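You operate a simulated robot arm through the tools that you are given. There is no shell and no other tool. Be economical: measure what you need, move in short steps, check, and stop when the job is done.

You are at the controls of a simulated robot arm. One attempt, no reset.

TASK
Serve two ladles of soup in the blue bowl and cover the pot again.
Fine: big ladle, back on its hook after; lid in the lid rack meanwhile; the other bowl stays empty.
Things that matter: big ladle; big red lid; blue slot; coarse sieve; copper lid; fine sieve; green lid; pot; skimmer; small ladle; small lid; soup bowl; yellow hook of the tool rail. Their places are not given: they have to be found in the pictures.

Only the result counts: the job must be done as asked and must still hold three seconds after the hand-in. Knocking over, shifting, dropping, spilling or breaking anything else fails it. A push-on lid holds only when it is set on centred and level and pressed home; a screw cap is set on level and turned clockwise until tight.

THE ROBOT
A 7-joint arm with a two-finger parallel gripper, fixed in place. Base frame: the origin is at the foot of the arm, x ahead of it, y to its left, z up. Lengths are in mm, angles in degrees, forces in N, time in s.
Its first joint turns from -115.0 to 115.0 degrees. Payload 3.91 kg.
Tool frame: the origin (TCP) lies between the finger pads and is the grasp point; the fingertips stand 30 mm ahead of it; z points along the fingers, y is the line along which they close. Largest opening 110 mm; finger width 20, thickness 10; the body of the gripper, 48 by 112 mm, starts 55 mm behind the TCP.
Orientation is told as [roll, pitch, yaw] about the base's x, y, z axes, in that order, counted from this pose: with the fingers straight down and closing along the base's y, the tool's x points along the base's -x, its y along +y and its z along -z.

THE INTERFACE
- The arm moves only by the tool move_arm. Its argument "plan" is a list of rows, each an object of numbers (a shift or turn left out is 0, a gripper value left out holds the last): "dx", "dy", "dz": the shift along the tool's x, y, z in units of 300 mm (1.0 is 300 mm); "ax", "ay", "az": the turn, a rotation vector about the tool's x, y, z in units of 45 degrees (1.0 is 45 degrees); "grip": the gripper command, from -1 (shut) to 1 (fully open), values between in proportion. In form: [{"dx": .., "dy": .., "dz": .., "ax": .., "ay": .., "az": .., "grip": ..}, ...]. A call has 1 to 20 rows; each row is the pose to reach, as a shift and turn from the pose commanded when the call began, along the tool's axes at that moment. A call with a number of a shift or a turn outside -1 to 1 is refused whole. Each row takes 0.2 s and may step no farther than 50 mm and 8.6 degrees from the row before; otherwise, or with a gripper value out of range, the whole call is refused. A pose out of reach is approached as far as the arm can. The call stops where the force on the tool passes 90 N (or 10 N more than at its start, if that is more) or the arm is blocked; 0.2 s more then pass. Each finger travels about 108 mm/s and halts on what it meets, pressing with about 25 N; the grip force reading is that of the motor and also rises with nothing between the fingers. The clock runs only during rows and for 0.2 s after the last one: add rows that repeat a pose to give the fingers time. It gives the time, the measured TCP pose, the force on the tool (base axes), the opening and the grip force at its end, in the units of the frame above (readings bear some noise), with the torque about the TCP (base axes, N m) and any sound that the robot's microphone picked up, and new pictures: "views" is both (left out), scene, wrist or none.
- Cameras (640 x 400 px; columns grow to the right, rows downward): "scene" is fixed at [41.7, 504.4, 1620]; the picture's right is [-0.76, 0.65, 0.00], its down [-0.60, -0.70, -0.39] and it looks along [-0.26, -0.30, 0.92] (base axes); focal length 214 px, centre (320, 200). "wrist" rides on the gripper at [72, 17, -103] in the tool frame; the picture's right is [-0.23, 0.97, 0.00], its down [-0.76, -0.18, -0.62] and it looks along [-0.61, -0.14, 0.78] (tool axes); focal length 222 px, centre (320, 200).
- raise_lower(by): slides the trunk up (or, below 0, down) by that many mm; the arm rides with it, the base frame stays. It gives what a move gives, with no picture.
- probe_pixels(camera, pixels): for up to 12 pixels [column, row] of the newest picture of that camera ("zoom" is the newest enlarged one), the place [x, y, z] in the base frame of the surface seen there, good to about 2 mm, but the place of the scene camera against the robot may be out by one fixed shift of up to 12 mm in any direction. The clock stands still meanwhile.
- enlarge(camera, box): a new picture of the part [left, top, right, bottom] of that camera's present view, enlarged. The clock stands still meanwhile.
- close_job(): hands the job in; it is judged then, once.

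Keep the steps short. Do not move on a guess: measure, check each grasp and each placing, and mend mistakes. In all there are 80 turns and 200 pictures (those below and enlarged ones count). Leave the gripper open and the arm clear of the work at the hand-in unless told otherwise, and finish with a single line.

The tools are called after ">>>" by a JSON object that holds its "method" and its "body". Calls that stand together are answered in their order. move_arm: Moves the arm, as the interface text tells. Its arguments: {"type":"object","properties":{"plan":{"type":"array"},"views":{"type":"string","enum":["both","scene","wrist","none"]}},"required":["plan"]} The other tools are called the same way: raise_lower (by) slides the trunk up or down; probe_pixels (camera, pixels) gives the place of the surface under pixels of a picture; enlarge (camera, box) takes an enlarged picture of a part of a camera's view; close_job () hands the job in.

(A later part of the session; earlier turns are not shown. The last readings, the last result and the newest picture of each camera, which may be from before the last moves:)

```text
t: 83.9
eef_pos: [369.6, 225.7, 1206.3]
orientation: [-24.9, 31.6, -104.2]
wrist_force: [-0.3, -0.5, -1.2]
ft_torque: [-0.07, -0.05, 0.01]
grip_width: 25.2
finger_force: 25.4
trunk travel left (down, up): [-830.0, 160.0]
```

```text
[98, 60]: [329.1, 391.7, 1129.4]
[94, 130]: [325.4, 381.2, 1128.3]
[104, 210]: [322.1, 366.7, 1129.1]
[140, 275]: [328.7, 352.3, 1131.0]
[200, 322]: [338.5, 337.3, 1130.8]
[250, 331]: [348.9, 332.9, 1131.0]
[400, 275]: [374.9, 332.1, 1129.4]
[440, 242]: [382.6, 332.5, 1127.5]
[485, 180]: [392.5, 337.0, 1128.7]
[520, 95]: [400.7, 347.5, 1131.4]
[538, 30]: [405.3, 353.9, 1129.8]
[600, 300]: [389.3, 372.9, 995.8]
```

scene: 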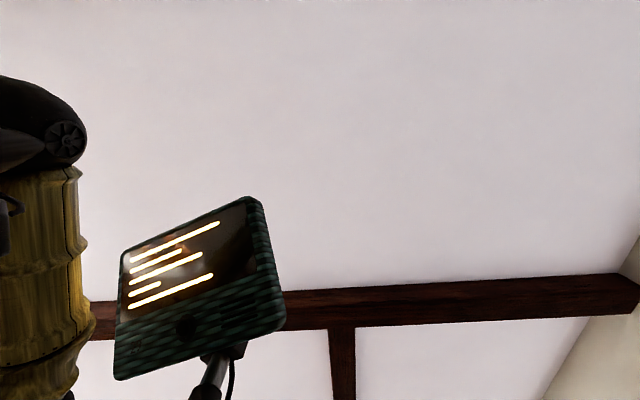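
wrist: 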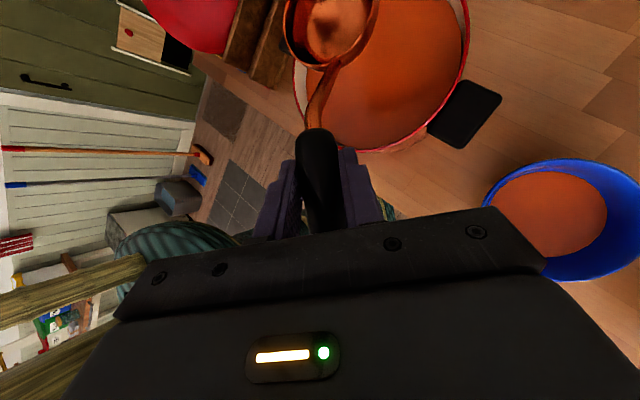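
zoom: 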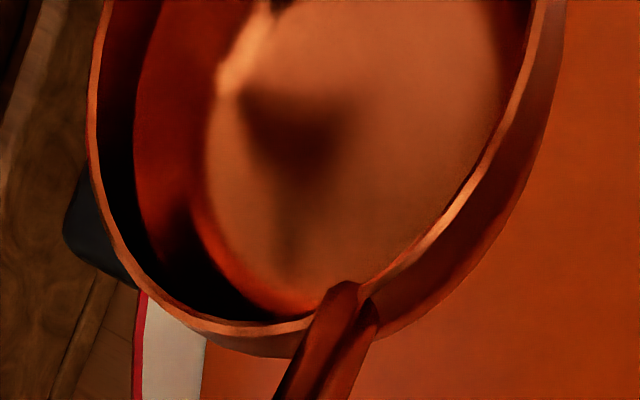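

Level at z≈1130 and the soup is now at 996. Second dip: 145 mm down, wait, and back up.

>>> {"method": "raise_lower", "body": {"by": -145}}

>>> {"method": "move_arm", "body": {"plan": [{"dx": 0.0}, {"dx": 0.0}, {"dx": 0.0}], "views": "none"}}

>>> {"method": "raise_lower", "body": {"by": 145}}

>>> {"method": "move_arm", "body": {"plan": [{"dx": 0.0}, {"dx": 0.0}], "views": "wrist"}}

>>> {"method": "probe_pixels", "body": {"camera": "wrist", "pixels": [[330, 25], [310, 60], [320, 66], [355, 45], [370, 20], [287, 25], [600, 220], [575, 180]]}}

```text
t: 85.7
eef_pos: [368.4, 226.0, 1061.9]
orientation: [-24.9, 31.4, -104.1]
wrist_force: [-1.0, 0.4, -3.2]
ft_torque: [-0.21, -0.02, 0.01]
grip_width: 25.7
finger_force: 25.1
trunk travel left (down, up): [-685.0, 305.0]
```

```text
t: 86.5
eef_pos: [369.2, 226.1, 1061.7]
orientation: [-24.9, 31.6, -104.0]
wrist_force: [-0.2, -0.2, -2.0]
ft_torque: [-0.17, -0.02, -0.03]
grip_width: 25.3
finger_force: 25.2
trunk travel left (down, up): [-685.0, 305.0]
```

```text
t: 88.2
eef_pos: [369.2, 225.4, 1207.1]
orientation: [-24.8, 31.6, -104.1]
wrist_force: [-0.5, 0.0, -3.0]
ft_torque: [-0.18, 0.0, -0.03]
grip_width: 25.6
finger_force: 25.4
trunk travel left (down, up): [-830.0, 160.0]
```

```text
t: 88.8
eef_pos: [368.4, 225.8, 1207.1]
orientation: [-24.8, 31.7, -104.1]
wrist_force: [0.2, -0.1, -1.7]
ft_torque: [-0.18, 0.0, 0.0]
grip_width: 25.7
finger_force: 25.1
trunk travel left (down, up): [-830.0, 160.0]
```

wrist: 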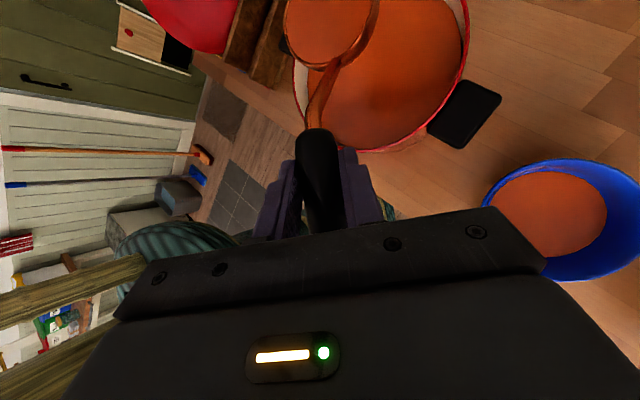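

```text
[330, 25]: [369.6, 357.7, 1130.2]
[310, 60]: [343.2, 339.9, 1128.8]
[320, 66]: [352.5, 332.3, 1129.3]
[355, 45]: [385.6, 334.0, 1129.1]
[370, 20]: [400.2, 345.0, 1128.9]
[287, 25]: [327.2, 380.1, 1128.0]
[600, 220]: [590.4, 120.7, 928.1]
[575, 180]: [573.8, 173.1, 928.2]
```

Full again (liquid flush with the rim). I'll carry it over the blue bowl slowly with the TCP at (591,-14).

>>> {"method": "move_arm", "body": {"plan": [{"dx": -0.013, "dy": 0.017, "dz": -0.017}, {"dx": -0.035, "dy": 0.049, "dz": -0.047}, {"dx": -0.071, "dy": 0.098, "dz": -0.093}, {"dx": -0.112, "dy": 0.154, "dz": -0.147}, {"dx": -0.157, "dy": 0.216, "dz": -0.207}, {"dx": -0.203, "dy": 0.279, "dz": -0.267}, {"dx": -0.248, "dy": 0.342, "dz": -0.327}, {"dx": -0.294, "dy": 0.405, "dz": -0.387}, {"dx": -0.34, "dy": 0.468, "dz": -0.447}, {"dx": -0.385, "dy": 0.53, "dz": -0.507}, {"dx": -0.426, "dy": 0.586, "dz": -0.56}, {"dx": -0.461, "dy": 0.635, "dz": -0.607}, {"dx": -0.487, "dy": 0.67, "dz": -0.64}, {"dx": -0.502, "dy": 0.691, "dz": -0.66}, {"dx": -0.507, "dy": 0.698, "dz": -0.667}, {"dx": -0.507, "dy": 0.698, "dz": -0.667}], "views": "none"}}

>>> {"method": "raise_lower", "body": {"by": -109}}

>>> {"method": "move_arm", "body": {"plan": [{"dx": 0.0}], "views": "wrist"}}

>>> {"method": "probe_pixels", "body": {"camera": "wrist", "pixels": [[310, 60], [322, 66], [360, 42], [373, 20], [330, 30], [288, 25]]}}

```text
t: 92.2
eef_pos: [591.1, -14.7, 1207.5]
orientation: [-24.9, 31.6, -104.1]
wrist_force: [-0.5, 0.6, -1.6]
ft_torque: [-0.2, -0.04, 0.01]
grip_width: 25.7
finger_force: 25.2
trunk travel left (down, up): [-830.0, 160.0]
```

```text
t: 93.6
eef_pos: [591.3, -14.6, 1098.1]
orientation: [-24.7, 31.6, -104.1]
wrist_force: [0.1, 0.7, -2.7]
ft_torque: [-0.18, 0.0, 0.02]
grip_width: 25.5
finger_force: 24.8
trunk travel left (down, up): [-721.0, 269.0]
```

```text
t: 94.0
eef_pos: [590.8, -15.0, 1099.0]
orientation: [-24.8, 31.6, -104.1]
wrist_force: [-0.3, 0.5, -3.3]
ft_torque: [-0.21, 0.0, 0.03]
grip_width: 25.4
finger_force: 24.8
trunk travel left (down, up): [-721.0, 269.0]
```

wrist: 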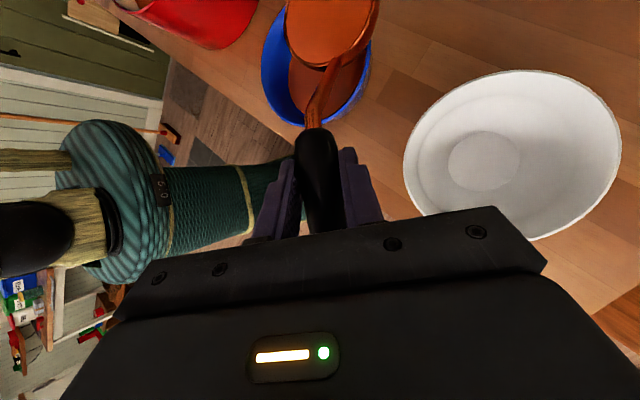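

```text
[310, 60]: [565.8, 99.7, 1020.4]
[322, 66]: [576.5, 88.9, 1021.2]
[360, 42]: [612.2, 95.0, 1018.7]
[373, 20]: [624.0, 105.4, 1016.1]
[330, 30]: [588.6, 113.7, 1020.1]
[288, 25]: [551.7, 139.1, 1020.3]
```

Centred and level. Pouring the second ladle to 40°, then 80°, then about 100°.

>>> {"method": "move_arm", "body": {"plan": [{"ax": -0.092, "ay": 0.001, "az": -0.063, "dx": 0.001, "dy": -0.026, "dz": -0.002}, {"ax": -0.183, "ay": 0.002, "az": -0.126, "dx": 0.002, "dy": -0.052, "dz": -0.004}, {"ax": -0.275, "ay": 0.003, "az": -0.188, "dx": 0.001, "dy": -0.078, "dz": -0.002}, {"ax": -0.367, "ay": 0.004, "az": -0.251, "dx": -0.001, "dy": -0.105, "dz": 0}, {"ax": -0.458, "ay": 0.004, "az": -0.314, "dx": -0.005, "dy": -0.13, "dz": 0.005}, {"ax": -0.55, "ay": 0.005, "az": -0.377, "dx": -0.009, "dy": -0.156, "dz": 0.011}, {"ax": -0.642, "ay": 0.006, "az": -0.439, "dx": -0.015, "dy": -0.18, "dz": 0.02}, {"ax": -0.733, "ay": 0.007, "az": -0.502, "dx": -0.022, "dy": -0.203, "dz": 0.03}, {"ax": -0.733, "ay": 0.007, "az": -0.502, "dx": -0.022, "dy": -0.203, "dz": 0.03}], "views": "wrist"}}

>>> {"method": "move_arm", "body": {"plan": [{"ax": -0.092, "ay": 0.001, "az": -0.063, "dx": 0.001, "dy": -0.026, "dz": -0.002}, {"ax": -0.183, "ay": 0.002, "az": -0.126, "dx": 0.002, "dy": -0.052, "dz": -0.004}, {"ax": -0.275, "ay": 0.003, "az": -0.188, "dx": 0.001, "dy": -0.078, "dz": -0.002}, {"ax": -0.367, "ay": 0.004, "az": -0.251, "dx": -0.001, "dy": -0.105, "dz": 0}, {"ax": -0.458, "ay": 0.004, "az": -0.314, "dx": -0.005, "dy": -0.13, "dz": 0.005}, {"ax": -0.55, "ay": 0.005, "az": -0.377, "dx": -0.009, "dy": -0.156, "dz": 0.011}, {"ax": -0.642, "ay": 0.006, "az": -0.439, "dx": -0.015, "dy": -0.18, "dz": 0.02}, {"ax": -0.733, "ay": 0.007, "az": -0.502, "dx": -0.022, "dy": -0.203, "dz": 0.03}, {"ax": -0.733, "ay": 0.007, "az": -0.502, "dx": -0.022, "dy": -0.203, "dz": 0.03}], "views": "none"}}

>>> {"method": "move_arm", "body": {"plan": [{"ax": -0.092, "ay": 0.001, "az": -0.063, "dx": 0.001, "dy": -0.026, "dz": -0.002}, {"ax": -0.183, "ay": 0.002, "az": -0.126, "dx": 0.002, "dy": -0.052, "dz": -0.004}, {"ax": -0.275, "ay": 0.003, "az": -0.188, "dx": 0.001, "dy": -0.078, "dz": -0.002}, {"ax": -0.367, "ay": 0.004, "az": -0.251, "dx": -0.001, "dy": -0.105, "dz": 0}, {"ax": -0.367, "ay": 0.004, "az": -0.251, "dx": -0.001, "dy": -0.105, "dz": 0}, {"ax": -0.367, "ay": 0.004, "az": -0.251, "dx": -0.001, "dy": -0.105, "dz": 0}, {"ax": -0.367, "ay": 0.004, "az": -0.251, "dx": -0.001, "dy": -0.105, "dz": 0}, {"ax": -0.367, "ay": 0.004, "az": -0.251, "dx": -0.001, "dy": -0.105, "dz": 0}, {"ax": -0.367, "ay": 0.004, "az": -0.251, "dx": -0.001, "dy": -0.105, "dz": 0}], "views": "wrist"}}

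>>> {"method": "enlarge", "body": {"camera": "wrist", "box": [150, 0, 390, 150]}}

```text
t: 96.0
eef_pos: [529.6, -14.7, 1108.0]
orientation: [22.7, 32.3, -77.8]
wrist_force: [1.0, -0.2, -1.2]
ft_torque: [-0.11, 0.07, 0.02]
grip_width: 25.6
finger_force: 24.8
trunk travel left (down, up): [-721.0, 269.0]
```

wrist: 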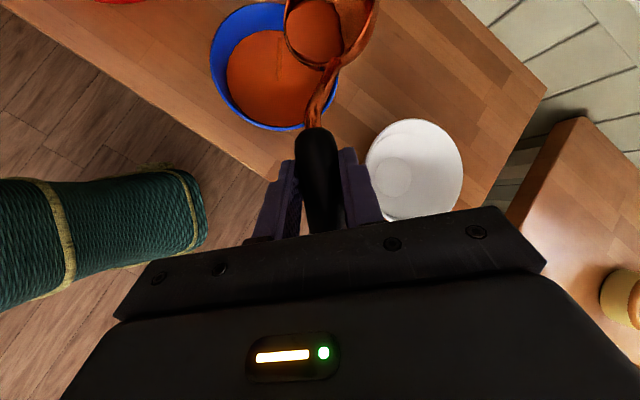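

```text
t: 98.0
eef_pos: [476.0, -14.2, 1079.0]
orientation: [63.9, 17.1, -59.8]
wrist_force: [-0.2, 0.2, -0.7]
ft_torque: [-0.07, 0.07, -0.03]
grip_width: 25.2
finger_force: 24.9
trunk travel left (down, up): [-721.0, 269.0]
```

```text
t: 100.0
eef_pos: [468.2, -18.1, 1052.2]
orientation: [81.2, 6.4, -56.2]
wrist_force: [0.0, 0.4, -1.4]
ft_torque: [-0.08, 0.08, 0.01]
grip_width: 25.3
finger_force: 25.1
out of reach, approached as far as the arm can: row 3, 4, 5, 6, 7, 8, 9
trunk travel left (down, up): [-721.0, 269.0]
```

wrist: 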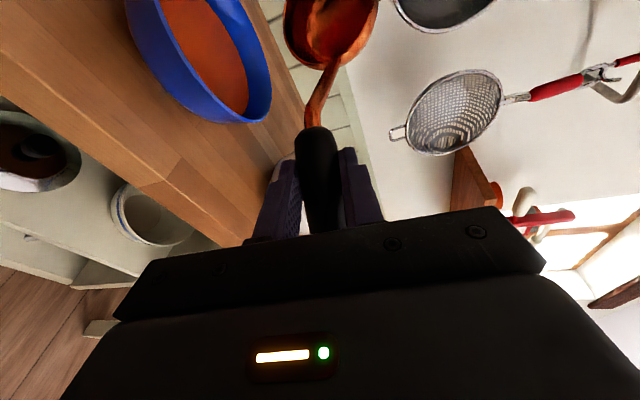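

```text
2.67 times, centred on (270, 75) of wrist
```

zoom: 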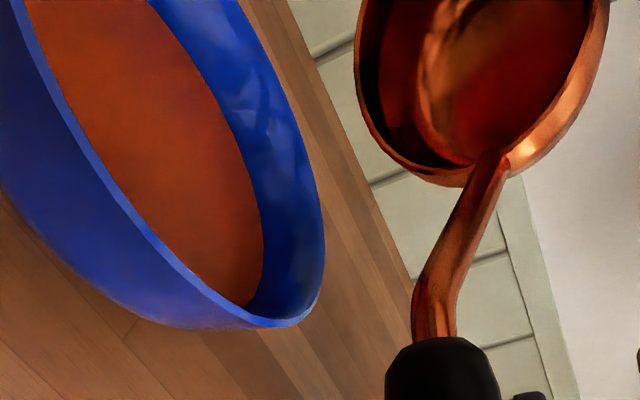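

Empty again, so two ladles are served. Reversing the tilt and raising.

>>> {"method": "move_arm", "body": {"plan": [{"ax": 0.147, "ay": -0.002, "az": 0.1, "dx": -0.006, "dy": 0.04, "dz": 0.009}, {"ax": 0.294, "ay": -0.003, "az": 0.2, "dx": -0.015, "dy": 0.079, "dz": 0.023}, {"ax": 0.441, "ay": -0.005, "az": 0.3, "dx": -0.027, "dy": 0.115, "dz": 0.043}, {"ax": 0.588, "ay": -0.006, "az": 0.4, "dx": -0.041, "dy": 0.147, "dz": 0.067}, {"ax": 0.735, "ay": -0.008, "az": 0.5, "dx": -0.058, "dy": 0.175, "dz": 0.088}], "views": "none"}}

>>> {"method": "move_arm", "body": {"plan": [{"ax": 0.147, "ay": -0.002, "az": 0.1, "dx": -0.006, "dy": 0.04, "dz": 0.009}, {"ax": 0.294, "ay": -0.003, "az": 0.2, "dx": -0.015, "dy": 0.079, "dz": 0.023}, {"ax": 0.441, "ay": -0.005, "az": 0.3, "dx": -0.027, "dy": 0.115, "dz": 0.043}, {"ax": 0.588, "ay": -0.006, "az": 0.4, "dx": -0.041, "dy": 0.147, "dz": 0.067}, {"ax": 0.735, "ay": -0.008, "az": 0.5, "dx": -0.058, "dy": 0.175, "dz": 0.088}], "views": "none"}}

>>> {"method": "move_arm", "body": {"plan": [{"ax": 0.147, "ay": -0.002, "az": 0.1, "dx": -0.006, "dy": 0.04, "dz": 0.009}, {"ax": 0.294, "ay": -0.003, "az": 0.2, "dx": -0.015, "dy": 0.079, "dz": 0.023}, {"ax": 0.367, "ay": -0.004, "az": 0.25, "dx": -0.02, "dy": 0.097, "dz": 0.031}], "views": "none"}}

>>> {"method": "raise_lower", "body": {"by": 260}}

>>> {"method": "move_arm", "body": {"plan": [{"dx": 0.0}], "views": "wrist"}}

```text
t: 101.2
eef_pos: [509.3, -19.1, 1097.0]
orientation: [44.4, 26.0, -67.0]
wrist_force: [0.4, 0.3, -1.4]
ft_torque: [-0.08, 0.05, 0.02]
grip_width: 25.2
finger_force: 25.1
trunk travel left (down, up): [-721.0, 269.0]
```

```text
t: 102.4
eef_pos: [570.1, -17.0, 1103.1]
orientation: [-1.5, 34.0, -91.1]
wrist_force: [-0.4, 0.8, -2.0]
ft_torque: [-0.06, 0.02, -0.01]
grip_width: 25.5
finger_force: 25.2
trunk travel left (down, up): [-721.0, 269.0]
```

```text
t: 103.2
eef_pos: [599.1, -17.9, 1093.2]
orientation: [-24.8, 31.4, -104.0]
wrist_force: [1.0, 0.2, -0.6]
ft_torque: [-0.09, -0.01, -0.02]
grip_width: 25.4
finger_force: 24.5
trunk travel left (down, up): [-721.0, 269.0]
```

```text
t: 105.8
eef_pos: [600.5, -17.5, 1352.4]
orientation: [-24.9, 31.3, -103.9]
wrist_force: [0.3, -0.5, -0.8]
ft_torque: [-0.06, -0.04, 0.0]
grip_width: 25.5
finger_force: 25.5
trunk travel left (down, up): [-981.0, 9.0]
```

```text
t: 106.2
eef_pos: [599.7, -16.8, 1353.7]
orientation: [-24.8, 31.4, -104.0]
wrist_force: [0.2, -0.1, -1.5]
ft_torque: [-0.09, 0.01, -0.03]
grip_width: 25.3
finger_force: 25.7
trunk travel left (down, up): [-981.0, 9.0]
```

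wrist: 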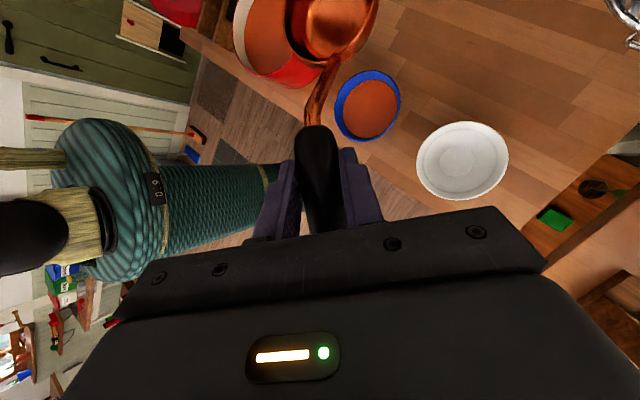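

Next I'll re-hang the ladle. Since it twisted in the grip, I'll measure the handle axis and the bowl again in this pose to compute the hanging orientation.

>>> {"method": "enlarge", "body": {"camera": "wrist", "box": [270, 0, 390, 240]}}

>>> {"method": "probe_pixels", "body": {"camera": "wrist", "pixels": [[315, 132], [317, 145], [319, 160], [321, 175], [323, 190], [324, 205], [325, 220], [316, 115], [318, 95], [325, 75]]}}

>>> {"method": "probe_pixels", "body": {"camera": "wrist", "pixels": [[297, 145], [299, 160], [300, 175], [302, 190], [303, 205], [337, 145], [339, 160], [340, 175], [342, 190], [343, 205]]}}

```text
1.67 times, centred on (330, 120) of wrist
```

zoom: 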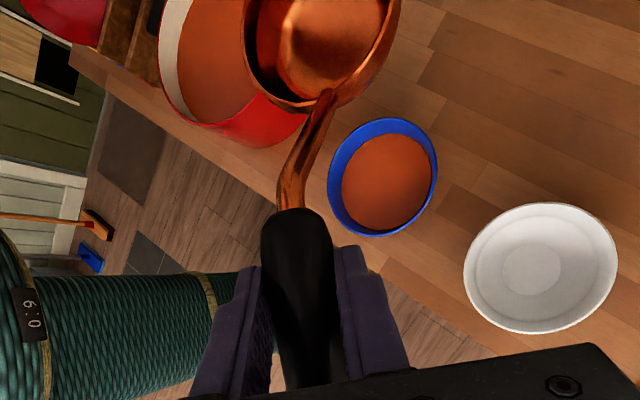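

```text
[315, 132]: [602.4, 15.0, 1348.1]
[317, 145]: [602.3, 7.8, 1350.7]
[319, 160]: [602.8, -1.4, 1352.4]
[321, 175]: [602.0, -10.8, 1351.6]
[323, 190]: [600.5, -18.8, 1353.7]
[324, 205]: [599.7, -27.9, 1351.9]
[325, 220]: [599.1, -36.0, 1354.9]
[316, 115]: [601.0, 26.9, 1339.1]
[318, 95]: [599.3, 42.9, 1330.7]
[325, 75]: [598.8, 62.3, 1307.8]
```

```text
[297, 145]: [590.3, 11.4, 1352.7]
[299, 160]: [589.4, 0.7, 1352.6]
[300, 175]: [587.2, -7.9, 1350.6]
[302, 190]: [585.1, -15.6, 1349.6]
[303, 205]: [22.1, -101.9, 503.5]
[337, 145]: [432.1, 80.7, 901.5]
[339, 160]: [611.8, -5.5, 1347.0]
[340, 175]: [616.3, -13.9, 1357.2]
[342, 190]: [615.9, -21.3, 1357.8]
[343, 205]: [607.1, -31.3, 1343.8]
```

I've computed the hang orientation as about (-11,-41,33). First I'll bring the tool near vertical while carrying the empty ladle to in front of the yellow hook (n≈520, u≈-81).

>>> {"method": "move_arm", "body": {"plan": [{"dx": 0.078, "dy": -0.055, "dz": 0.079, "ay": -0.064, "az": 0.029}, {"dx": 0.156, "dy": -0.111, "dz": 0.157, "ay": -0.128, "az": 0.059}, {"dx": 0.234, "dy": -0.166, "dz": 0.236, "ay": -0.191, "az": 0.088}, {"dx": 0.312, "dy": -0.222, "dz": 0.314, "ay": -0.255, "az": 0.118}, {"dx": 0.39, "dy": -0.277, "dz": 0.393, "ay": -0.319, "az": 0.147}, {"dx": 0.467, "dy": -0.332, "dz": 0.471, "ay": -0.383, "az": 0.176}, {"dx": 0.545, "dy": -0.388, "dz": 0.55, "ay": -0.447, "az": 0.206}, {"dx": 0.623, "dy": -0.443, "dz": 0.628, "ay": -0.51, "az": 0.235}, {"dx": 0.701, "dy": -0.499, "dz": 0.707, "ay": -0.574, "az": 0.265}, {"dx": 0.779, "dy": -0.554, "dz": 0.785, "ay": -0.638, "az": 0.294}, {"dx": 0.779, "dy": -0.554, "dz": 0.785, "ay": -0.638, "az": 0.294}], "views": "none"}}

>>> {"method": "move_arm", "body": {"plan": [{"ay": -0.071, "az": -0.154}, {"ay": -0.142, "az": -0.307}, {"ay": -0.212, "az": -0.461}, {"ay": -0.283, "az": -0.615}, {"ay": -0.354, "az": -0.768}, {"ay": -0.425, "az": -0.922}], "views": "none"}}

>>> {"method": "move_arm", "body": {"plan": [{"ay": -0.071, "az": -0.154}, {"ay": -0.142, "az": -0.307}, {"ay": -0.212, "az": -0.461}, {"ay": -0.283, "az": -0.615}, {"ay": -0.354, "az": -0.768}, {"ay": -0.425, "az": -0.922}], "views": "none"}}

>>> {"method": "move_arm", "body": {"plan": [{"ay": -0.071, "az": -0.154}, {"ay": -0.142, "az": -0.307}, {"ay": -0.212, "az": -0.461}, {"ay": -0.283, "az": -0.615}, {"ay": -0.354, "az": -0.768}, {"ay": -0.425, "az": -0.922}], "views": "wrist"}}

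```text
t: 108.6
eef_pos: [422.2, 310.4, 1352.1]
orientation: [-24.8, -0.3, -103.8]
wrist_force: [-2.7, -2.4, -1.2]
ft_torque: [0.29, -0.37, -0.02]
grip_width: 25.1
finger_force: 25.2
trunk travel left (down, up): [-981.0, 9.0]
```

```text
t: 110.0
eef_pos: [424.0, 309.0, 1350.8]
orientation: [-25.0, -0.2, -58.0]
wrist_force: [0.9, 0.8, -1.7]
ft_torque: [-0.01, -0.06, -0.01]
grip_width: 25.5
finger_force: 25.3
trunk travel left (down, up): [-981.0, 9.0]
```

```text
t: 111.4
eef_pos: [422.3, 309.3, 1352.2]
orientation: [-25.0, 0.1, -12.4]
wrist_force: [-0.7, 0.5, -1.9]
ft_torque: [0.01, -0.02, 0.02]
grip_width: 25.3
finger_force: 24.5
trunk travel left (down, up): [-981.0, 9.0]
```

```text
t: 112.8
eef_pos: [422.3, 309.3, 1352.7]
orientation: [-25.0, 0.2, 33.3]
wrist_force: [-0.2, 0.4, -1.5]
ft_torque: [0.04, -0.02, 0.02]
grip_width: 25.1
finger_force: 25.0
trunk travel left (down, up): [-981.0, 9.0]
```

wrist: 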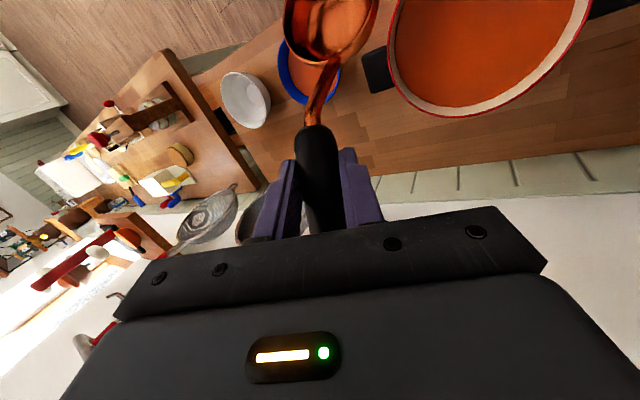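

The ladle is steady. Now the roll trim, then the pitch to the hang orientation.

>>> {"method": "move_arm", "body": {"plan": [{"ax": -0.152}, {"ax": -0.309}, {"ax": -0.309}], "views": "none"}}

>>> {"method": "move_arm", "body": {"plan": [{"ay": -0.148, "az": 0.029}, {"ay": -0.296, "az": 0.058}, {"ay": -0.445, "az": 0.087}, {"ay": -0.593, "az": 0.117}, {"ay": -0.741, "az": 0.146}, {"ay": -0.889, "az": 0.175}, {"ay": -0.889, "az": 0.175}], "views": "wrist"}}

```text
t: 113.6
eef_pos: [424.6, 309.0, 1351.8]
orientation: [-10.8, 0.2, 33.3]
wrist_force: [0.4, -0.1, -1.5]
ft_torque: [-0.01, -0.07, 0.0]
grip_width: 25.1
finger_force: 25.2
trunk travel left (down, up): [-981.0, 9.0]
```

```text
t: 115.2
eef_pos: [422.9, 304.8, 1354.3]
orientation: [-10.6, -40.7, 32.8]
wrist_force: [-0.6, -1.6, -1.2]
ft_torque: [0.03, 0.07, 0.04]
grip_width: 25.3
finger_force: 24.7
trunk travel left (down, up): [-981.0, 9.0]
```

wrist: 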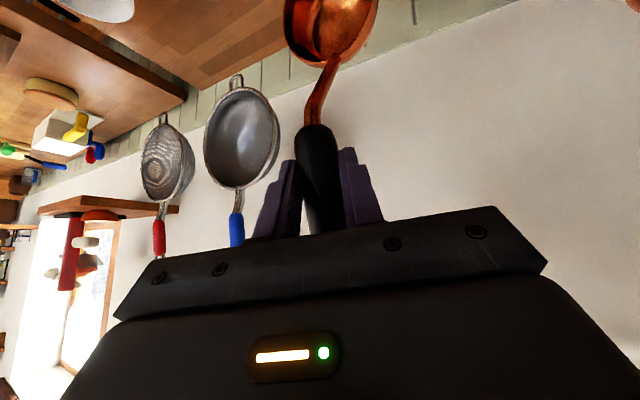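

I'll measure the ladle in this hanging pose.

>>> {"method": "probe_pixels", "body": {"camera": "wrist", "pixels": [[315, 132], [317, 145], [319, 160], [321, 175], [323, 190], [324, 205], [325, 220], [316, 115], [319, 95], [325, 75], [287, 25], [373, 15]]}}

>>> {"method": "enlarge", "body": {"camera": "wrist", "box": [270, 0, 390, 75]}}

>>> {"method": "probe_pixels", "body": {"camera": "zoom", "pixels": [[90, 50], [92, 130], [110, 210], [160, 285], [210, 315], [250, 322], [400, 270], [460, 215], [510, 150], [550, 60]]}}

```text
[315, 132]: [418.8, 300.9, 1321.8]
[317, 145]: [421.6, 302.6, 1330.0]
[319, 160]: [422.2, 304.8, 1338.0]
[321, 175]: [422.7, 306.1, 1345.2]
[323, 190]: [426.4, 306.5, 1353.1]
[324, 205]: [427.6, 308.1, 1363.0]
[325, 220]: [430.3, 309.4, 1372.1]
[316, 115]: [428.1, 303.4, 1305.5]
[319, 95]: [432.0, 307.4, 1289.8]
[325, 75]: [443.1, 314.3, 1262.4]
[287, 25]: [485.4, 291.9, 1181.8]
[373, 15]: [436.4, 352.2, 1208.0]
```

```text
5.33 times, centred on (330, 38) of wrist
```

zoom: 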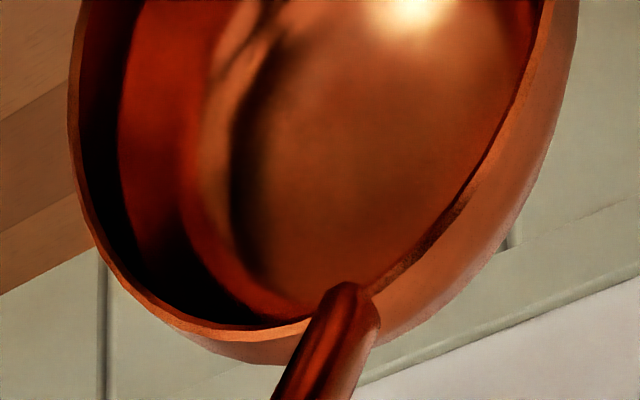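

```text
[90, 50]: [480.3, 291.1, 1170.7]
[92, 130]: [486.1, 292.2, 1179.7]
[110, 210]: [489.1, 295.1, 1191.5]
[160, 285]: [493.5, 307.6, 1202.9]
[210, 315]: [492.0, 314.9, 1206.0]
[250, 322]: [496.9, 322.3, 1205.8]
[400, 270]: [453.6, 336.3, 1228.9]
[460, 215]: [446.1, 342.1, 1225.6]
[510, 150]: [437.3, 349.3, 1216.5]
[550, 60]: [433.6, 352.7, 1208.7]
```

The ladle matches the original hang slope in the n–z plane, but the bowl is off about 4.5° sideways. I'll correct that, raise 15, shift +7.5 in u, approach 40 mm, and re-measure.

>>> {"method": "move_arm", "body": {"plan": [{"dx": -0.015, "dy": 0.008, "dz": -0.022, "ax": -0.037, "ay": 0.016, "az": 0.03}, {"dx": -0.029, "dy": 0.016, "dz": -0.045, "ax": -0.074, "ay": 0.033, "az": 0.059}, {"dx": -0.128, "dy": 0.06, "dz": 0.033, "ax": -0.074, "ay": 0.033, "az": 0.059}, {"dx": -0.128, "dy": 0.06, "dz": 0.033, "ax": -0.074, "ay": 0.033, "az": 0.059}], "views": "wrist"}}

>>> {"method": "enlarge", "body": {"camera": "wrist", "box": [270, 0, 390, 75]}}

>>> {"method": "probe_pixels", "body": {"camera": "zoom", "pixels": [[90, 50], [78, 130], [92, 210], [160, 285], [210, 315], [250, 330], [400, 270], [460, 215], [510, 150], [550, 60]]}}

>>> {"method": "probe_pixels", "body": {"camera": "wrist", "pixels": [[315, 132], [317, 145], [319, 160], [321, 175], [323, 190], [324, 205], [325, 220], [316, 115], [319, 95], [325, 75]]}}

```text
t: 116.2
eef_pos: [444.5, 341.9, 1368.9]
orientation: [-5.1, -39.6, 29.3]
wrist_force: [0.3, -0.5, -1.9]
ft_torque: [0.0, 0.03, -0.01]
grip_width: 25.0
finger_force: 24.9
trunk travel left (down, up): [-981.0, 9.0]
```

wrist: 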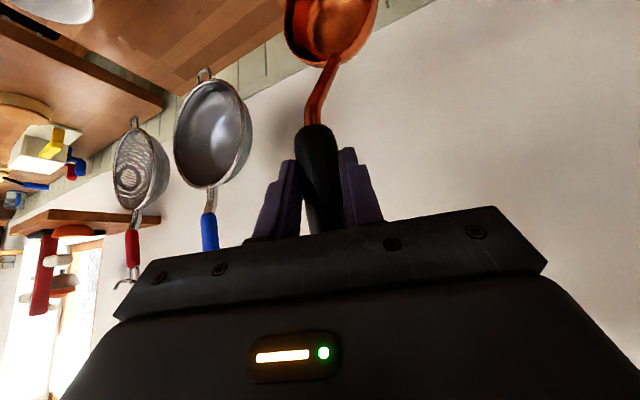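

```text
5.33 times, centred on (330, 38) of wrist
```

zoom: 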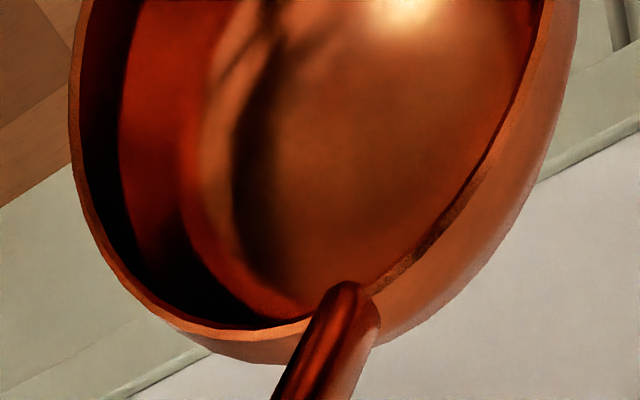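

```text
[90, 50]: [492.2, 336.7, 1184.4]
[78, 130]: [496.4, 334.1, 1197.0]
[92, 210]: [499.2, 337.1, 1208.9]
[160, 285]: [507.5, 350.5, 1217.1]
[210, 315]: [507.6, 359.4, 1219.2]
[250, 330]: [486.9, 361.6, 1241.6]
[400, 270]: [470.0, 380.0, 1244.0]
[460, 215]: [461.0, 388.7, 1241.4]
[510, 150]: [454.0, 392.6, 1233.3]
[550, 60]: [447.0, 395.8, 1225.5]
```

```text
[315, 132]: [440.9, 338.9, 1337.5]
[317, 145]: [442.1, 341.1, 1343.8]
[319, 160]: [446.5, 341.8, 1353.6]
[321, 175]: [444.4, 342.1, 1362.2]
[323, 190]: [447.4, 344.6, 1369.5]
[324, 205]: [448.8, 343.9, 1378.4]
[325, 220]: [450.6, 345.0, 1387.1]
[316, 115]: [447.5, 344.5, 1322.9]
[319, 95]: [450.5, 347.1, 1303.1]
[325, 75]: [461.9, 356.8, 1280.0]
```

Now the ladle is upright, lifted about 16 mm relative to its hang place, 75 mm short and 6.5 mm off in u. I'll approach in stages and watch the forces.

>>> {"method": "move_arm", "body": {"plan": [{"dx": -0.0045, "dy": -0.0204, "dz": 0.0056}, {"dx": -0.042, "dy": -0.004, "dz": 0.035}, {"dx": -0.079, "dy": 0.0124, "dz": 0.0646}, {"dx": -0.079, "dy": 0.0124, "dz": 0.0646}], "views": "wrist"}}

>>> {"method": "move_arm", "body": {"plan": [{"dx": -0.031, "dy": 0.0135, "dz": 0.0245}, {"dx": -0.062, "dy": 0.027, "dz": 0.049}, {"dx": -0.062, "dy": 0.027, "dz": 0.049}], "views": "none"}}

```text
t: 117.2
eef_pos: [473.4, 359.4, 1366.1]
orientation: [-5.2, -39.5, 29.3]
wrist_force: [-0.2, 0.2, -1.4]
ft_torque: [-0.03, 0.04, 0.02]
grip_width: 25.3
finger_force: 25.0
trunk travel left (down, up): [-981.0, 9.0]
```

wrist: 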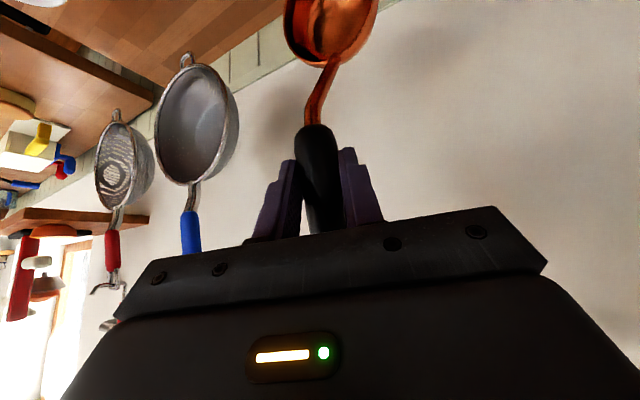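

```text
t: 118.0
eef_pos: [490.2, 377.0, 1367.1]
orientation: [-5.2, -39.5, 29.3]
wrist_force: [-0.5, 0.1, -0.6]
ft_torque: [-0.05, -0.04, -0.03]
grip_width: 25.4
finger_force: 25.2
trunk travel left (down, up): [-981.0, 9.0]
```

No contact: the ring bar should be past the tip now. I'll advance the remaining 18 mm, then lower gently.

>>> {"method": "move_arm", "body": {"plan": [{"dx": -0.022, "dy": 0.0097, "dz": 0.0176}, {"dx": -0.0445, "dy": 0.0194, "dz": 0.0352}, {"dx": -0.0445, "dy": 0.0194, "dz": 0.0352}], "views": "none"}}

>>> {"method": "move_arm", "body": {"plan": [{"dx": 0.0127, "dy": 0.0014, "dz": 0.0153}, {"dx": 0.0255, "dy": 0.0027, "dz": 0.0307}, {"dx": 0.0255, "dy": 0.0027, "dz": 0.0307}], "views": "none"}}

```text
t: 118.8
eef_pos: [502.9, 390.7, 1365.6]
orientation: [-5.3, -39.4, 29.4]
wrist_force: [-0.2, 0.2, -1.2]
ft_torque: [-0.03, 0.03, 0.05]
grip_width: 25.0
finger_force: 25.1
trunk travel left (down, up): [-981.0, 9.0]
```

```text
t: 119.6
eef_pos: [503.2, 391.2, 1355.1]
orientation: [-5.1, -39.5, 29.4]
wrist_force: [-1.0, 0.3, -0.7]
ft_torque: [-0.08, 0.0, 0.02]
grip_width: 25.5
finger_force: 25.0
trunk travel left (down, up): [-981.0, 9.0]
```

>>> {"method": "move_arm", "body": {"plan": [{"dx": 0.0064, "dy": 0.0007, "dz": 0.0077}, {"dx": 0.0064, "dy": 0.0007, "dz": 0.0077}], "views": "none"}}

>>> {"method": "move_arm", "body": {"plan": [{"dx": 0.0064, "dy": 0.0007, "dz": 0.0077}, {"dx": 0.0064, "dy": 0.0007, "dz": 0.0077}], "views": "none"}}

```text
t: 120.2
eef_pos: [503.4, 390.5, 1352.1]
orientation: [-5.2, -39.4, 29.4]
wrist_force: [0.2, 0.8, -1.0]
ft_torque: [-0.02, 0.04, 0.02]
grip_width: 25.4
finger_force: 25.2
trunk travel left (down, up): [-981.0, 9.0]
```

```text
t: 120.8
eef_pos: [503.5, 390.5, 1350.3]
orientation: [-5.1, -39.7, 29.2]
wrist_force: [3.8, 2.1, 10.9]
ft_torque: [0.1, 0.01, -0.01]
grip_width: 25.1
finger_force: 25.4
trunk travel left (down, up): [-981.0, 9.0]
```

Vertical support appeared exactly at the expected height (10.9 N), so the ring rests on the hook bar. I'll ease up 1.5 mm and open slightly.

>>> {"method": "move_arm", "body": {"plan": [{"dx": -0.0032, "dz": -0.0038}, {"dx": -0.0032, "dz": -0.0038, "grip": -0.45}, {"dx": -0.0032, "dz": -0.0038, "grip": -0.35}, {"dx": -0.0032, "dz": -0.0038, "grip": -0.35}, {"dx": -0.0032, "dz": -0.0038, "grip": -0.35}], "views": "wrist"}}

```text
t: 122.0
eef_pos: [502.0, 391.2, 1350.6]
orientation: [-5.1, -39.5, 29.2]
wrist_force: [-0.6, -0.3, -0.4]
ft_torque: [0.0, 0.02, 0.0]
grip_width: 35.9
finger_force: 0.0
trunk travel left (down, up): [-981.0, 9.0]
```

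wrist: 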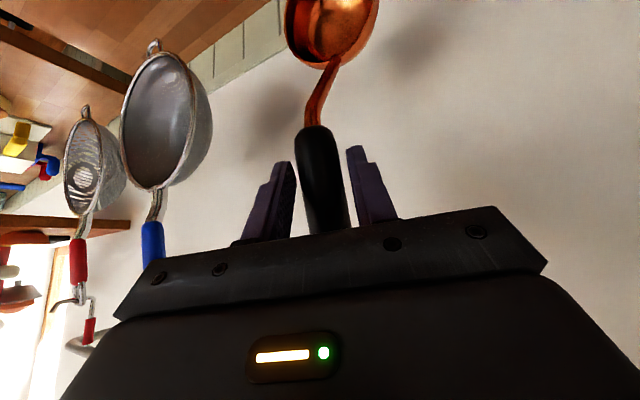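

It hangs by itself. I'll open further and back straight out.

>>> {"method": "move_arm", "body": {"plan": [{"grip": 0.0}, {"grip": 0.3}, {"dz": -0.04, "grip": 0.3}, {"dz": -0.12, "grip": 0.3}, {"dz": -0.24, "grip": 0.3}, {"dz": -0.36, "grip": 0.3}, {"dz": -0.45, "grip": 0.3}, {"dz": -0.45, "grip": 0.3}], "views": "wrist"}}

>>> {"method": "enlarge", "body": {"camera": "wrist", "box": [250, 0, 450, 240]}}

```text
t: 123.8
eef_pos: [422.4, 357.5, 1455.4]
orientation: [-5.3, -39.4, 29.3]
wrist_force: [0.0, 0.6, 0.0]
ft_torque: [-0.01, 0.0, -0.02]
grip_width: 71.3
finger_force: 0.1
trunk travel left (down, up): [-981.0, 9.0]
```

wrist: 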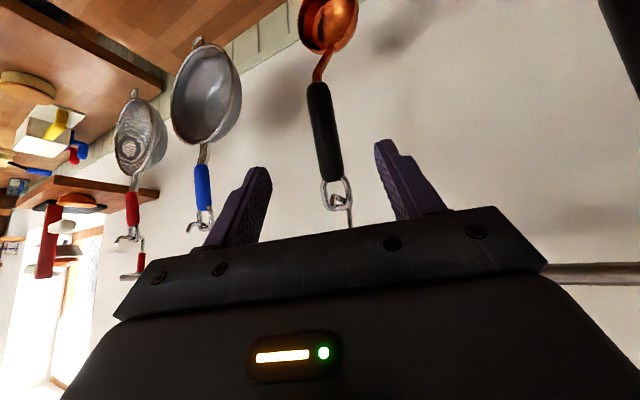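

```text
1.67 times, centred on (350, 120) of wrist
```

zoom: 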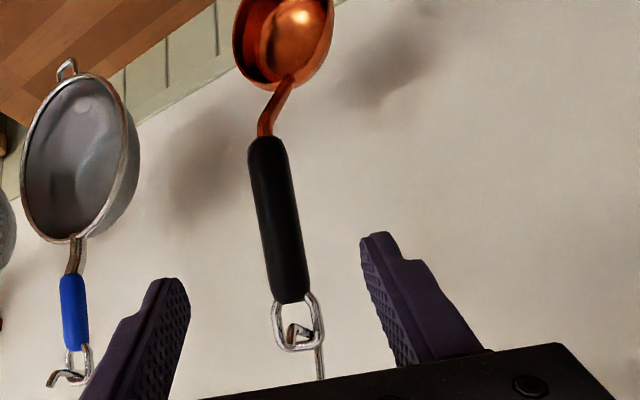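

The big ladle hangs properly on the yellow hook, ring over the bar. Now the lid: I'll back off, bring the tool vertical, and turn back to yaw -45.

>>> {"method": "move_arm", "body": {"plan": [{"dx": 0.074, "dy": -0.032, "dz": -0.059}, {"dx": 0.149, "dy": -0.065, "dz": -0.117, "ay": 0.145, "az": -0.013}, {"dx": 0.223, "dy": -0.097, "dz": -0.176, "ay": 0.29, "az": -0.027}, {"dx": 0.223, "dy": -0.097, "dz": -0.176, "ay": 0.436, "az": -0.04}, {"dx": 0.223, "dy": -0.097, "dz": -0.176, "ay": 0.581, "az": -0.054}, {"dx": 0.223, "dy": -0.097, "dz": -0.176, "ay": 0.727, "az": -0.067}, {"dx": 0.223, "dy": -0.097, "dz": -0.176, "ay": 0.872, "az": -0.081}, {"dx": 0.223, "dy": -0.097, "dz": -0.176, "ay": 0.872, "az": -0.081}], "views": "none"}}

>>> {"method": "move_arm", "body": {"plan": [{"ay": 0.015, "az": 0.164}, {"ay": 0.03, "az": 0.328}, {"ay": 0.046, "az": 0.491}, {"ay": 0.061, "az": 0.655}, {"ay": 0.076, "az": 0.819}], "views": "none"}}

>>> {"method": "move_arm", "body": {"plan": [{"ay": 0.015, "az": 0.164}, {"ay": 0.03, "az": 0.328}, {"ay": 0.046, "az": 0.491}, {"ay": 0.061, "az": 0.655}, {"ay": 0.076, "az": 0.819}, {"ay": 0.076, "az": 0.819}], "views": "none"}}

>>> {"method": "raise_lower", "body": {"by": -220}}

>>> {"method": "move_arm", "body": {"plan": [{"ax": -0.06}, {"ax": -0.12}, {"ax": -0.12}], "views": "wrist"}}

```text
t: 125.6
eef_pos: [356.8, 294.9, 1456.5]
orientation: [-5.2, 0.0, 29.3]
wrist_force: [-0.5, 0.5, 0.0]
ft_torque: [0.0, -0.04, 0.0]
grip_width: 71.4
finger_force: 0.0
trunk travel left (down, up): [-981.0, 9.0]
```

```text
t: 126.8
eef_pos: [358.5, 295.6, 1455.3]
orientation: [-5.2, 0.0, -7.7]
wrist_force: [-0.2, -0.4, -0.2]
ft_torque: [0.02, -0.03, -0.01]
grip_width: 71.4
finger_force: 0.0
trunk travel left (down, up): [-981.0, 9.0]
```

```text
t: 128.2
eef_pos: [358.6, 296.4, 1455.2]
orientation: [-5.2, 0.0, -44.7]
wrist_force: [0.4, 0.7, 0.4]
ft_torque: [0.01, 0.01, 0.02]
grip_width: 71.7
finger_force: 0.1
trunk travel left (down, up): [-981.0, 9.0]
```

```text
t: 130.6
eef_pos: [358.6, 295.2, 1234.9]
orientation: [-5.2, 0.0, -44.6]
wrist_force: [-0.4, 0.1, 0.5]
ft_torque: [-0.01, 0.01, 0.0]
grip_width: 71.6
finger_force: 0.0
trunk travel left (down, up): [-761.0, 229.0]
```

```text
t: 131.4
eef_pos: [358.2, 294.5, 1233.5]
orientation: [0.2, 0.0, -44.6]
wrist_force: [-1.0, -0.4, 0.6]
ft_torque: [-0.02, 0.0, 0.0]
grip_width: 71.3
finger_force: 0.0
trunk travel left (down, up): [-761.0, 229.0]
```

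wrist: 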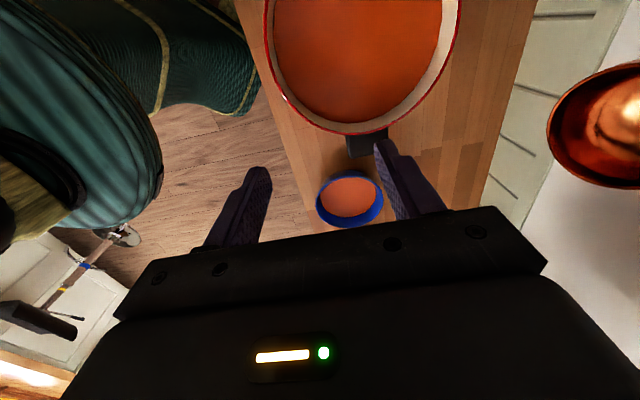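

I'll measure the pot rim's centre from here for the lid placing, then move toward the lid while pitching.

>>> {"method": "probe_pixels", "body": {"camera": "wrist", "pixels": [[265, 20], [269, 60], [283, 98], [310, 122], [345, 134], [375, 132], [405, 119], [432, 90], [450, 55], [459, 15], [360, 60]]}}

>>> {"method": "move_arm", "body": {"plan": [{"dx": 0.11, "dy": 0.03, "ay": 0.16}, {"dx": 0.22, "dy": 0.07, "ay": 0.33}, {"dx": 0.33, "dy": 0.1, "ay": 0.5}, {"dx": 0.45, "dy": 0.14, "ay": 0.66}, {"dx": 0.56, "dy": 0.18, "ay": 0.83}, {"dx": 0.667, "dy": 0.21, "ay": 1.0}, {"dx": 0.667, "dy": 0.21, "ay": 1.0}], "views": "wrist"}}

```text
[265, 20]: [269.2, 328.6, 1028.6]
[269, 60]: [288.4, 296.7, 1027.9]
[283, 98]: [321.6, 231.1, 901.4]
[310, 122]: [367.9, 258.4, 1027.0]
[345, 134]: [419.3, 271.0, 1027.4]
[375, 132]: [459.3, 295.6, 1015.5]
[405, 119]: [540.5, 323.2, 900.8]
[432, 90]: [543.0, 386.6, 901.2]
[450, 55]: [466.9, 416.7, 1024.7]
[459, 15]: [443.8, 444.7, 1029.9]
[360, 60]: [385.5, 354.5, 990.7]
```

```text
t: 133.0
eef_pos: [263.5, 479.9, 1233.3]
orientation: [0.3, 45.2, -44.5]
wrist_force: [0.1, -0.1, -0.7]
ft_torque: [0.01, 0.0, 0.0]
grip_width: 71.4
finger_force: 0.0
trunk travel left (down, up): [-761.0, 229.0]
```

wrist: 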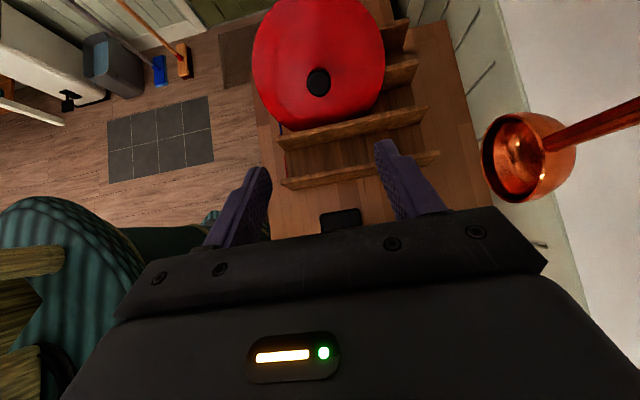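

Pot centre is confirmed at about (369,368). The lid is ahead, so I'll measure the knob again.

>>> {"method": "enlarge", "body": {"camera": "wrist", "box": [270, 40, 370, 120]}}

>>> {"method": "probe_pixels", "body": {"camera": "wrist", "pixels": [[318, 82], [310, 82], [326, 82], [318, 74], [318, 90], [318, 65], [318, 110], [300, 82], [340, 82], [255, 60], [384, 60], [295, 125]]}}

```text
5.00 times, centred on (320, 80) of wrist
```

zoom: 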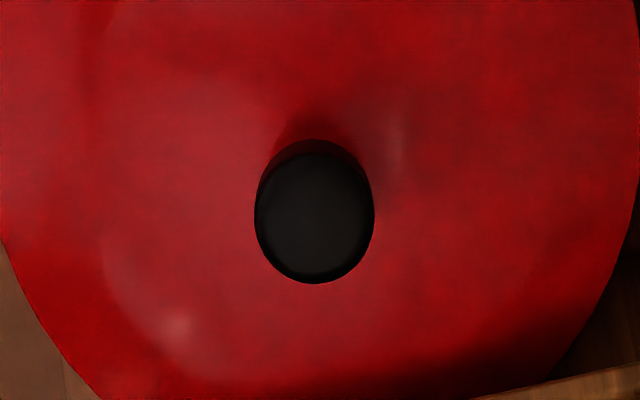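

```text
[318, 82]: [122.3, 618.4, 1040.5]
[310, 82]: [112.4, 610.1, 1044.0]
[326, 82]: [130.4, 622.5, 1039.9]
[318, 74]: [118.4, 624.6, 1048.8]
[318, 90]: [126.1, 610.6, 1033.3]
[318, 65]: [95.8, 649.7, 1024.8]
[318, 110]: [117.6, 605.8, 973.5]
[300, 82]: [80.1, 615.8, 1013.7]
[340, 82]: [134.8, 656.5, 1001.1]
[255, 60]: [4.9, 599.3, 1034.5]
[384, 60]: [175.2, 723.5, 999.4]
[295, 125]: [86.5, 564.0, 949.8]
```

The knob centre is at n≈524, u≈349, z≈1039, and the lid leans about 41°. I'll go to 100 mm before it with pitch 49.

>>> {"method": "move_arm", "body": {"plan": [{"dx": -0.004, "dz": 0.13, "ay": 0.03}, {"dx": -0.008, "dz": 0.27, "ay": 0.06}, {"dx": -0.012, "dz": 0.41, "ay": 0.089}, {"dx": -0.019, "dz": 0.53, "ay": 0.089, "dy": -0.004}, {"dx": -0.019, "dz": 0.597, "ay": 0.089, "dy": -0.004}, {"dx": -0.019, "dz": 0.597, "ay": 0.089, "dy": -0.004}], "views": "wrist"}}

>>> {"method": "probe_pixels", "body": {"camera": "wrist", "pixels": [[318, 125], [310, 125], [326, 125], [318, 115], [318, 135], [250, 100], [390, 110], [320, 30], [318, 160]]}}

>>> {"method": "enlarge", "body": {"camera": "wrist", "box": [260, 70, 380, 170]}}

```text
t: 134.4
eef_pos: [172.5, 565.0, 1103.7]
orientation: [0.3, 49.2, -44.4]
wrist_force: [-0.5, 0.1, -0.3]
ft_torque: [0.02, 0.0, -0.03]
grip_width: 71.3
finger_force: 0.0
trunk travel left (down, up): [-761.0, 229.0]
```

wrist: 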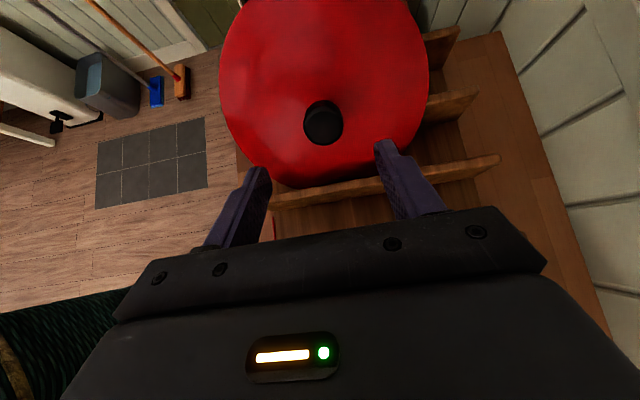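

```text
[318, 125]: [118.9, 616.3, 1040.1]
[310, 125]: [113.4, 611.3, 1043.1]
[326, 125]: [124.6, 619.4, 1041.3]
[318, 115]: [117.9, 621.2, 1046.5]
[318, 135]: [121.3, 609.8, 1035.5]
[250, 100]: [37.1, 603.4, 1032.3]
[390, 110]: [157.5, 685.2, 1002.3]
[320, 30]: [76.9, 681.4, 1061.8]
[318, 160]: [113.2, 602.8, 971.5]
```

```text
4.00 times, centred on (320, 120) of wrist
5 turns are left
```

zoom: 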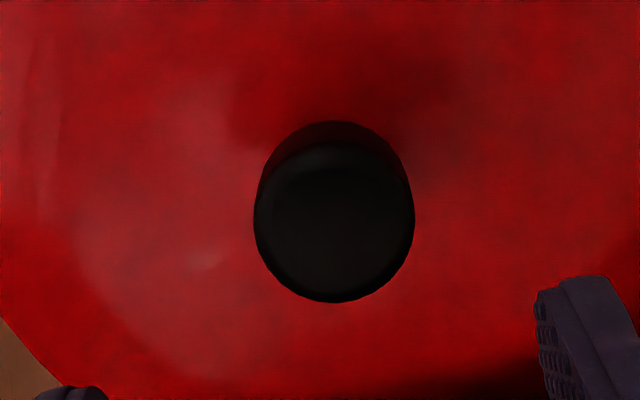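

Only 5 turns remain, so I'll chain the checked steps. The knob is at n=524, u=350, z=1040. I'll approach 100 mm, grip, lift straight up with the trunk, carry the lid at safe n to over the pot while levelling the tool, then measure the lid's rim.

>>> {"method": "move_arm", "body": {"plan": [{"dz": 0.1, "dy": 0.004}, {"dz": 0.2, "dy": 0.008}, {"dz": 0.28, "dy": 0.011}, {"dz": 0.332, "dy": 0.011}, {"dz": 0.332, "dy": 0.011}], "views": "none"}}

>>> {"method": "move_arm", "body": {"plan": [{"grip": -1}, {"grip": -1}, {"grip": -1}, {"grip": -1}, {"grip": -1}], "views": "wrist"}}

>>> {"method": "raise_lower", "body": {"by": 180}}

>>> {"method": "move_arm", "body": {"plan": [{"dx": -0.03, "dy": -0.067, "dz": -0.035}, {"dx": -0.1, "dy": -0.067, "dz": -0.116, "ay": -0.12}, {"dx": -0.19, "dy": -0.067, "dz": -0.22, "ay": -0.24}, {"dx": -0.28, "dy": -0.067, "dz": -0.325, "ay": -0.36}, {"dx": -0.36, "dy": -0.067, "dz": -0.418, "ay": -0.48}, {"dx": -0.435, "dy": -0.067, "dz": -0.505, "ay": -0.6}, {"dx": -0.435, "dy": -0.067, "dz": -0.505, "ay": -0.6}], "views": "none"}}

>>> {"method": "move_arm", "body": {"plan": [{"dx": -0.08, "dy": 0, "dz": -0.033, "ay": -0.1}, {"dx": -0.18, "dy": 0, "dz": -0.074, "ay": -0.2}, {"dx": -0.28, "dy": 0.01, "dz": -0.115, "ay": -0.3}, {"dx": -0.38, "dy": 0.03, "dz": -0.156, "ay": -0.4}, {"dx": -0.469, "dy": 0.057, "dz": -0.192, "ay": -0.493}, {"dx": -0.469, "dy": 0.057, "dz": -0.192, "ay": -0.493}], "views": "wrist"}}

>>> {"method": "probe_pixels", "body": {"camera": "wrist", "pixels": [[172, 40], [168, 80], [174, 120], [192, 160], [470, 40], [474, 80], [470, 120], [450, 165], [320, 20], [320, 178], [250, 60], [400, 60]]}}

```text
t: 135.6
eef_pos: [120.6, 622.7, 1036.0]
orientation: [0.3, 49.2, -44.4]
wrist_force: [-0.5, -0.1, -0.7]
ft_torque: [0.0, -0.01, 0.0]
grip_width: 71.5
finger_force: 0.0
trunk travel left (down, up): [-761.0, 229.0]
```

```text
t: 136.8
eef_pos: [120.7, 621.3, 1035.1]
orientation: [0.2, 49.1, -44.4]
wrist_force: [-1.3, -0.1, -0.5]
ft_torque: [0.22, 0.12, -0.2]
grip_width: 37.8
finger_force: 24.8
trunk travel left (down, up): [-761.0, 229.0]
```

wrist: 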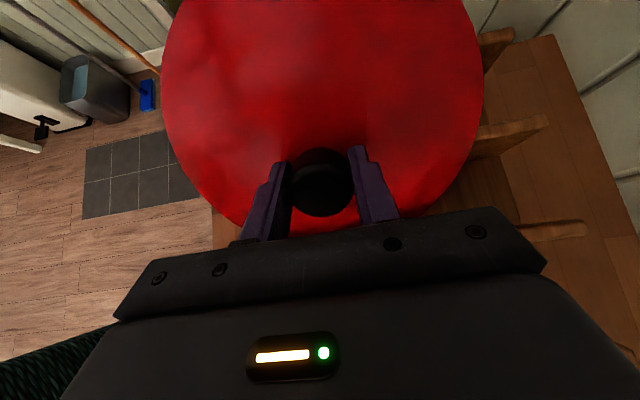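

```text
t: 138.8
eef_pos: [120.7, 622.3, 1216.7]
orientation: [0.1, 49.0, -44.4]
wrist_force: [0.1, 0.2, -3.0]
ft_torque: [-0.07, -0.06, -0.05]
grip_width: 37.3
finger_force: 24.9
trunk travel left (down, up): [-941.0, 49.0]
```

```text
t: 140.4
eef_pos: [250.1, 468.6, 1216.4]
orientation: [0.2, 21.9, -44.6]
wrist_force: [-0.5, 0.6, -3.9]
ft_torque: [-0.03, -0.04, 0.0]
grip_width: 37.3
finger_force: 24.9
trunk travel left (down, up): [-941.0, 49.0]
```

```text
t: 141.8
eef_pos: [369.4, 372.2, 1218.6]
orientation: [0.1, -0.3, -44.6]
wrist_force: [-0.4, -0.1, -3.3]
ft_torque: [0.01, 0.02, 0.0]
grip_width: 37.5
finger_force: 25.0
trunk travel left (down, up): [-941.0, 49.0]
```

wrist: 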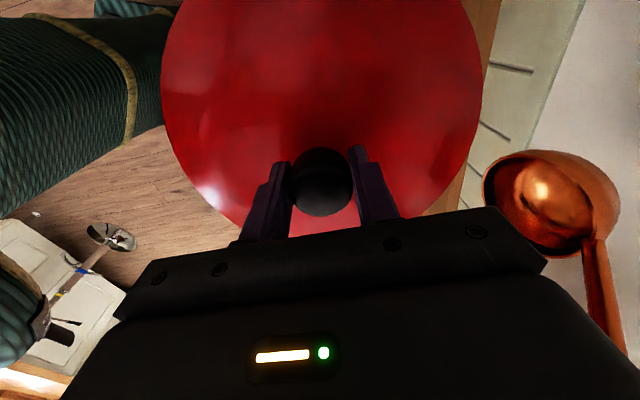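

```text
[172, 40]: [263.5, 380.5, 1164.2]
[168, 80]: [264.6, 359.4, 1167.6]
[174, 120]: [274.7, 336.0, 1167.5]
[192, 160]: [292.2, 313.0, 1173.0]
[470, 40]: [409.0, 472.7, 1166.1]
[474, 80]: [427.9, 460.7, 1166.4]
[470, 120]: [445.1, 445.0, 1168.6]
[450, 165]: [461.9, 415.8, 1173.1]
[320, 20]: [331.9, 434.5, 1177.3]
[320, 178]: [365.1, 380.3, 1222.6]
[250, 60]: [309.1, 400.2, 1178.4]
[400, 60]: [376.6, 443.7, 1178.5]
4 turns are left
```

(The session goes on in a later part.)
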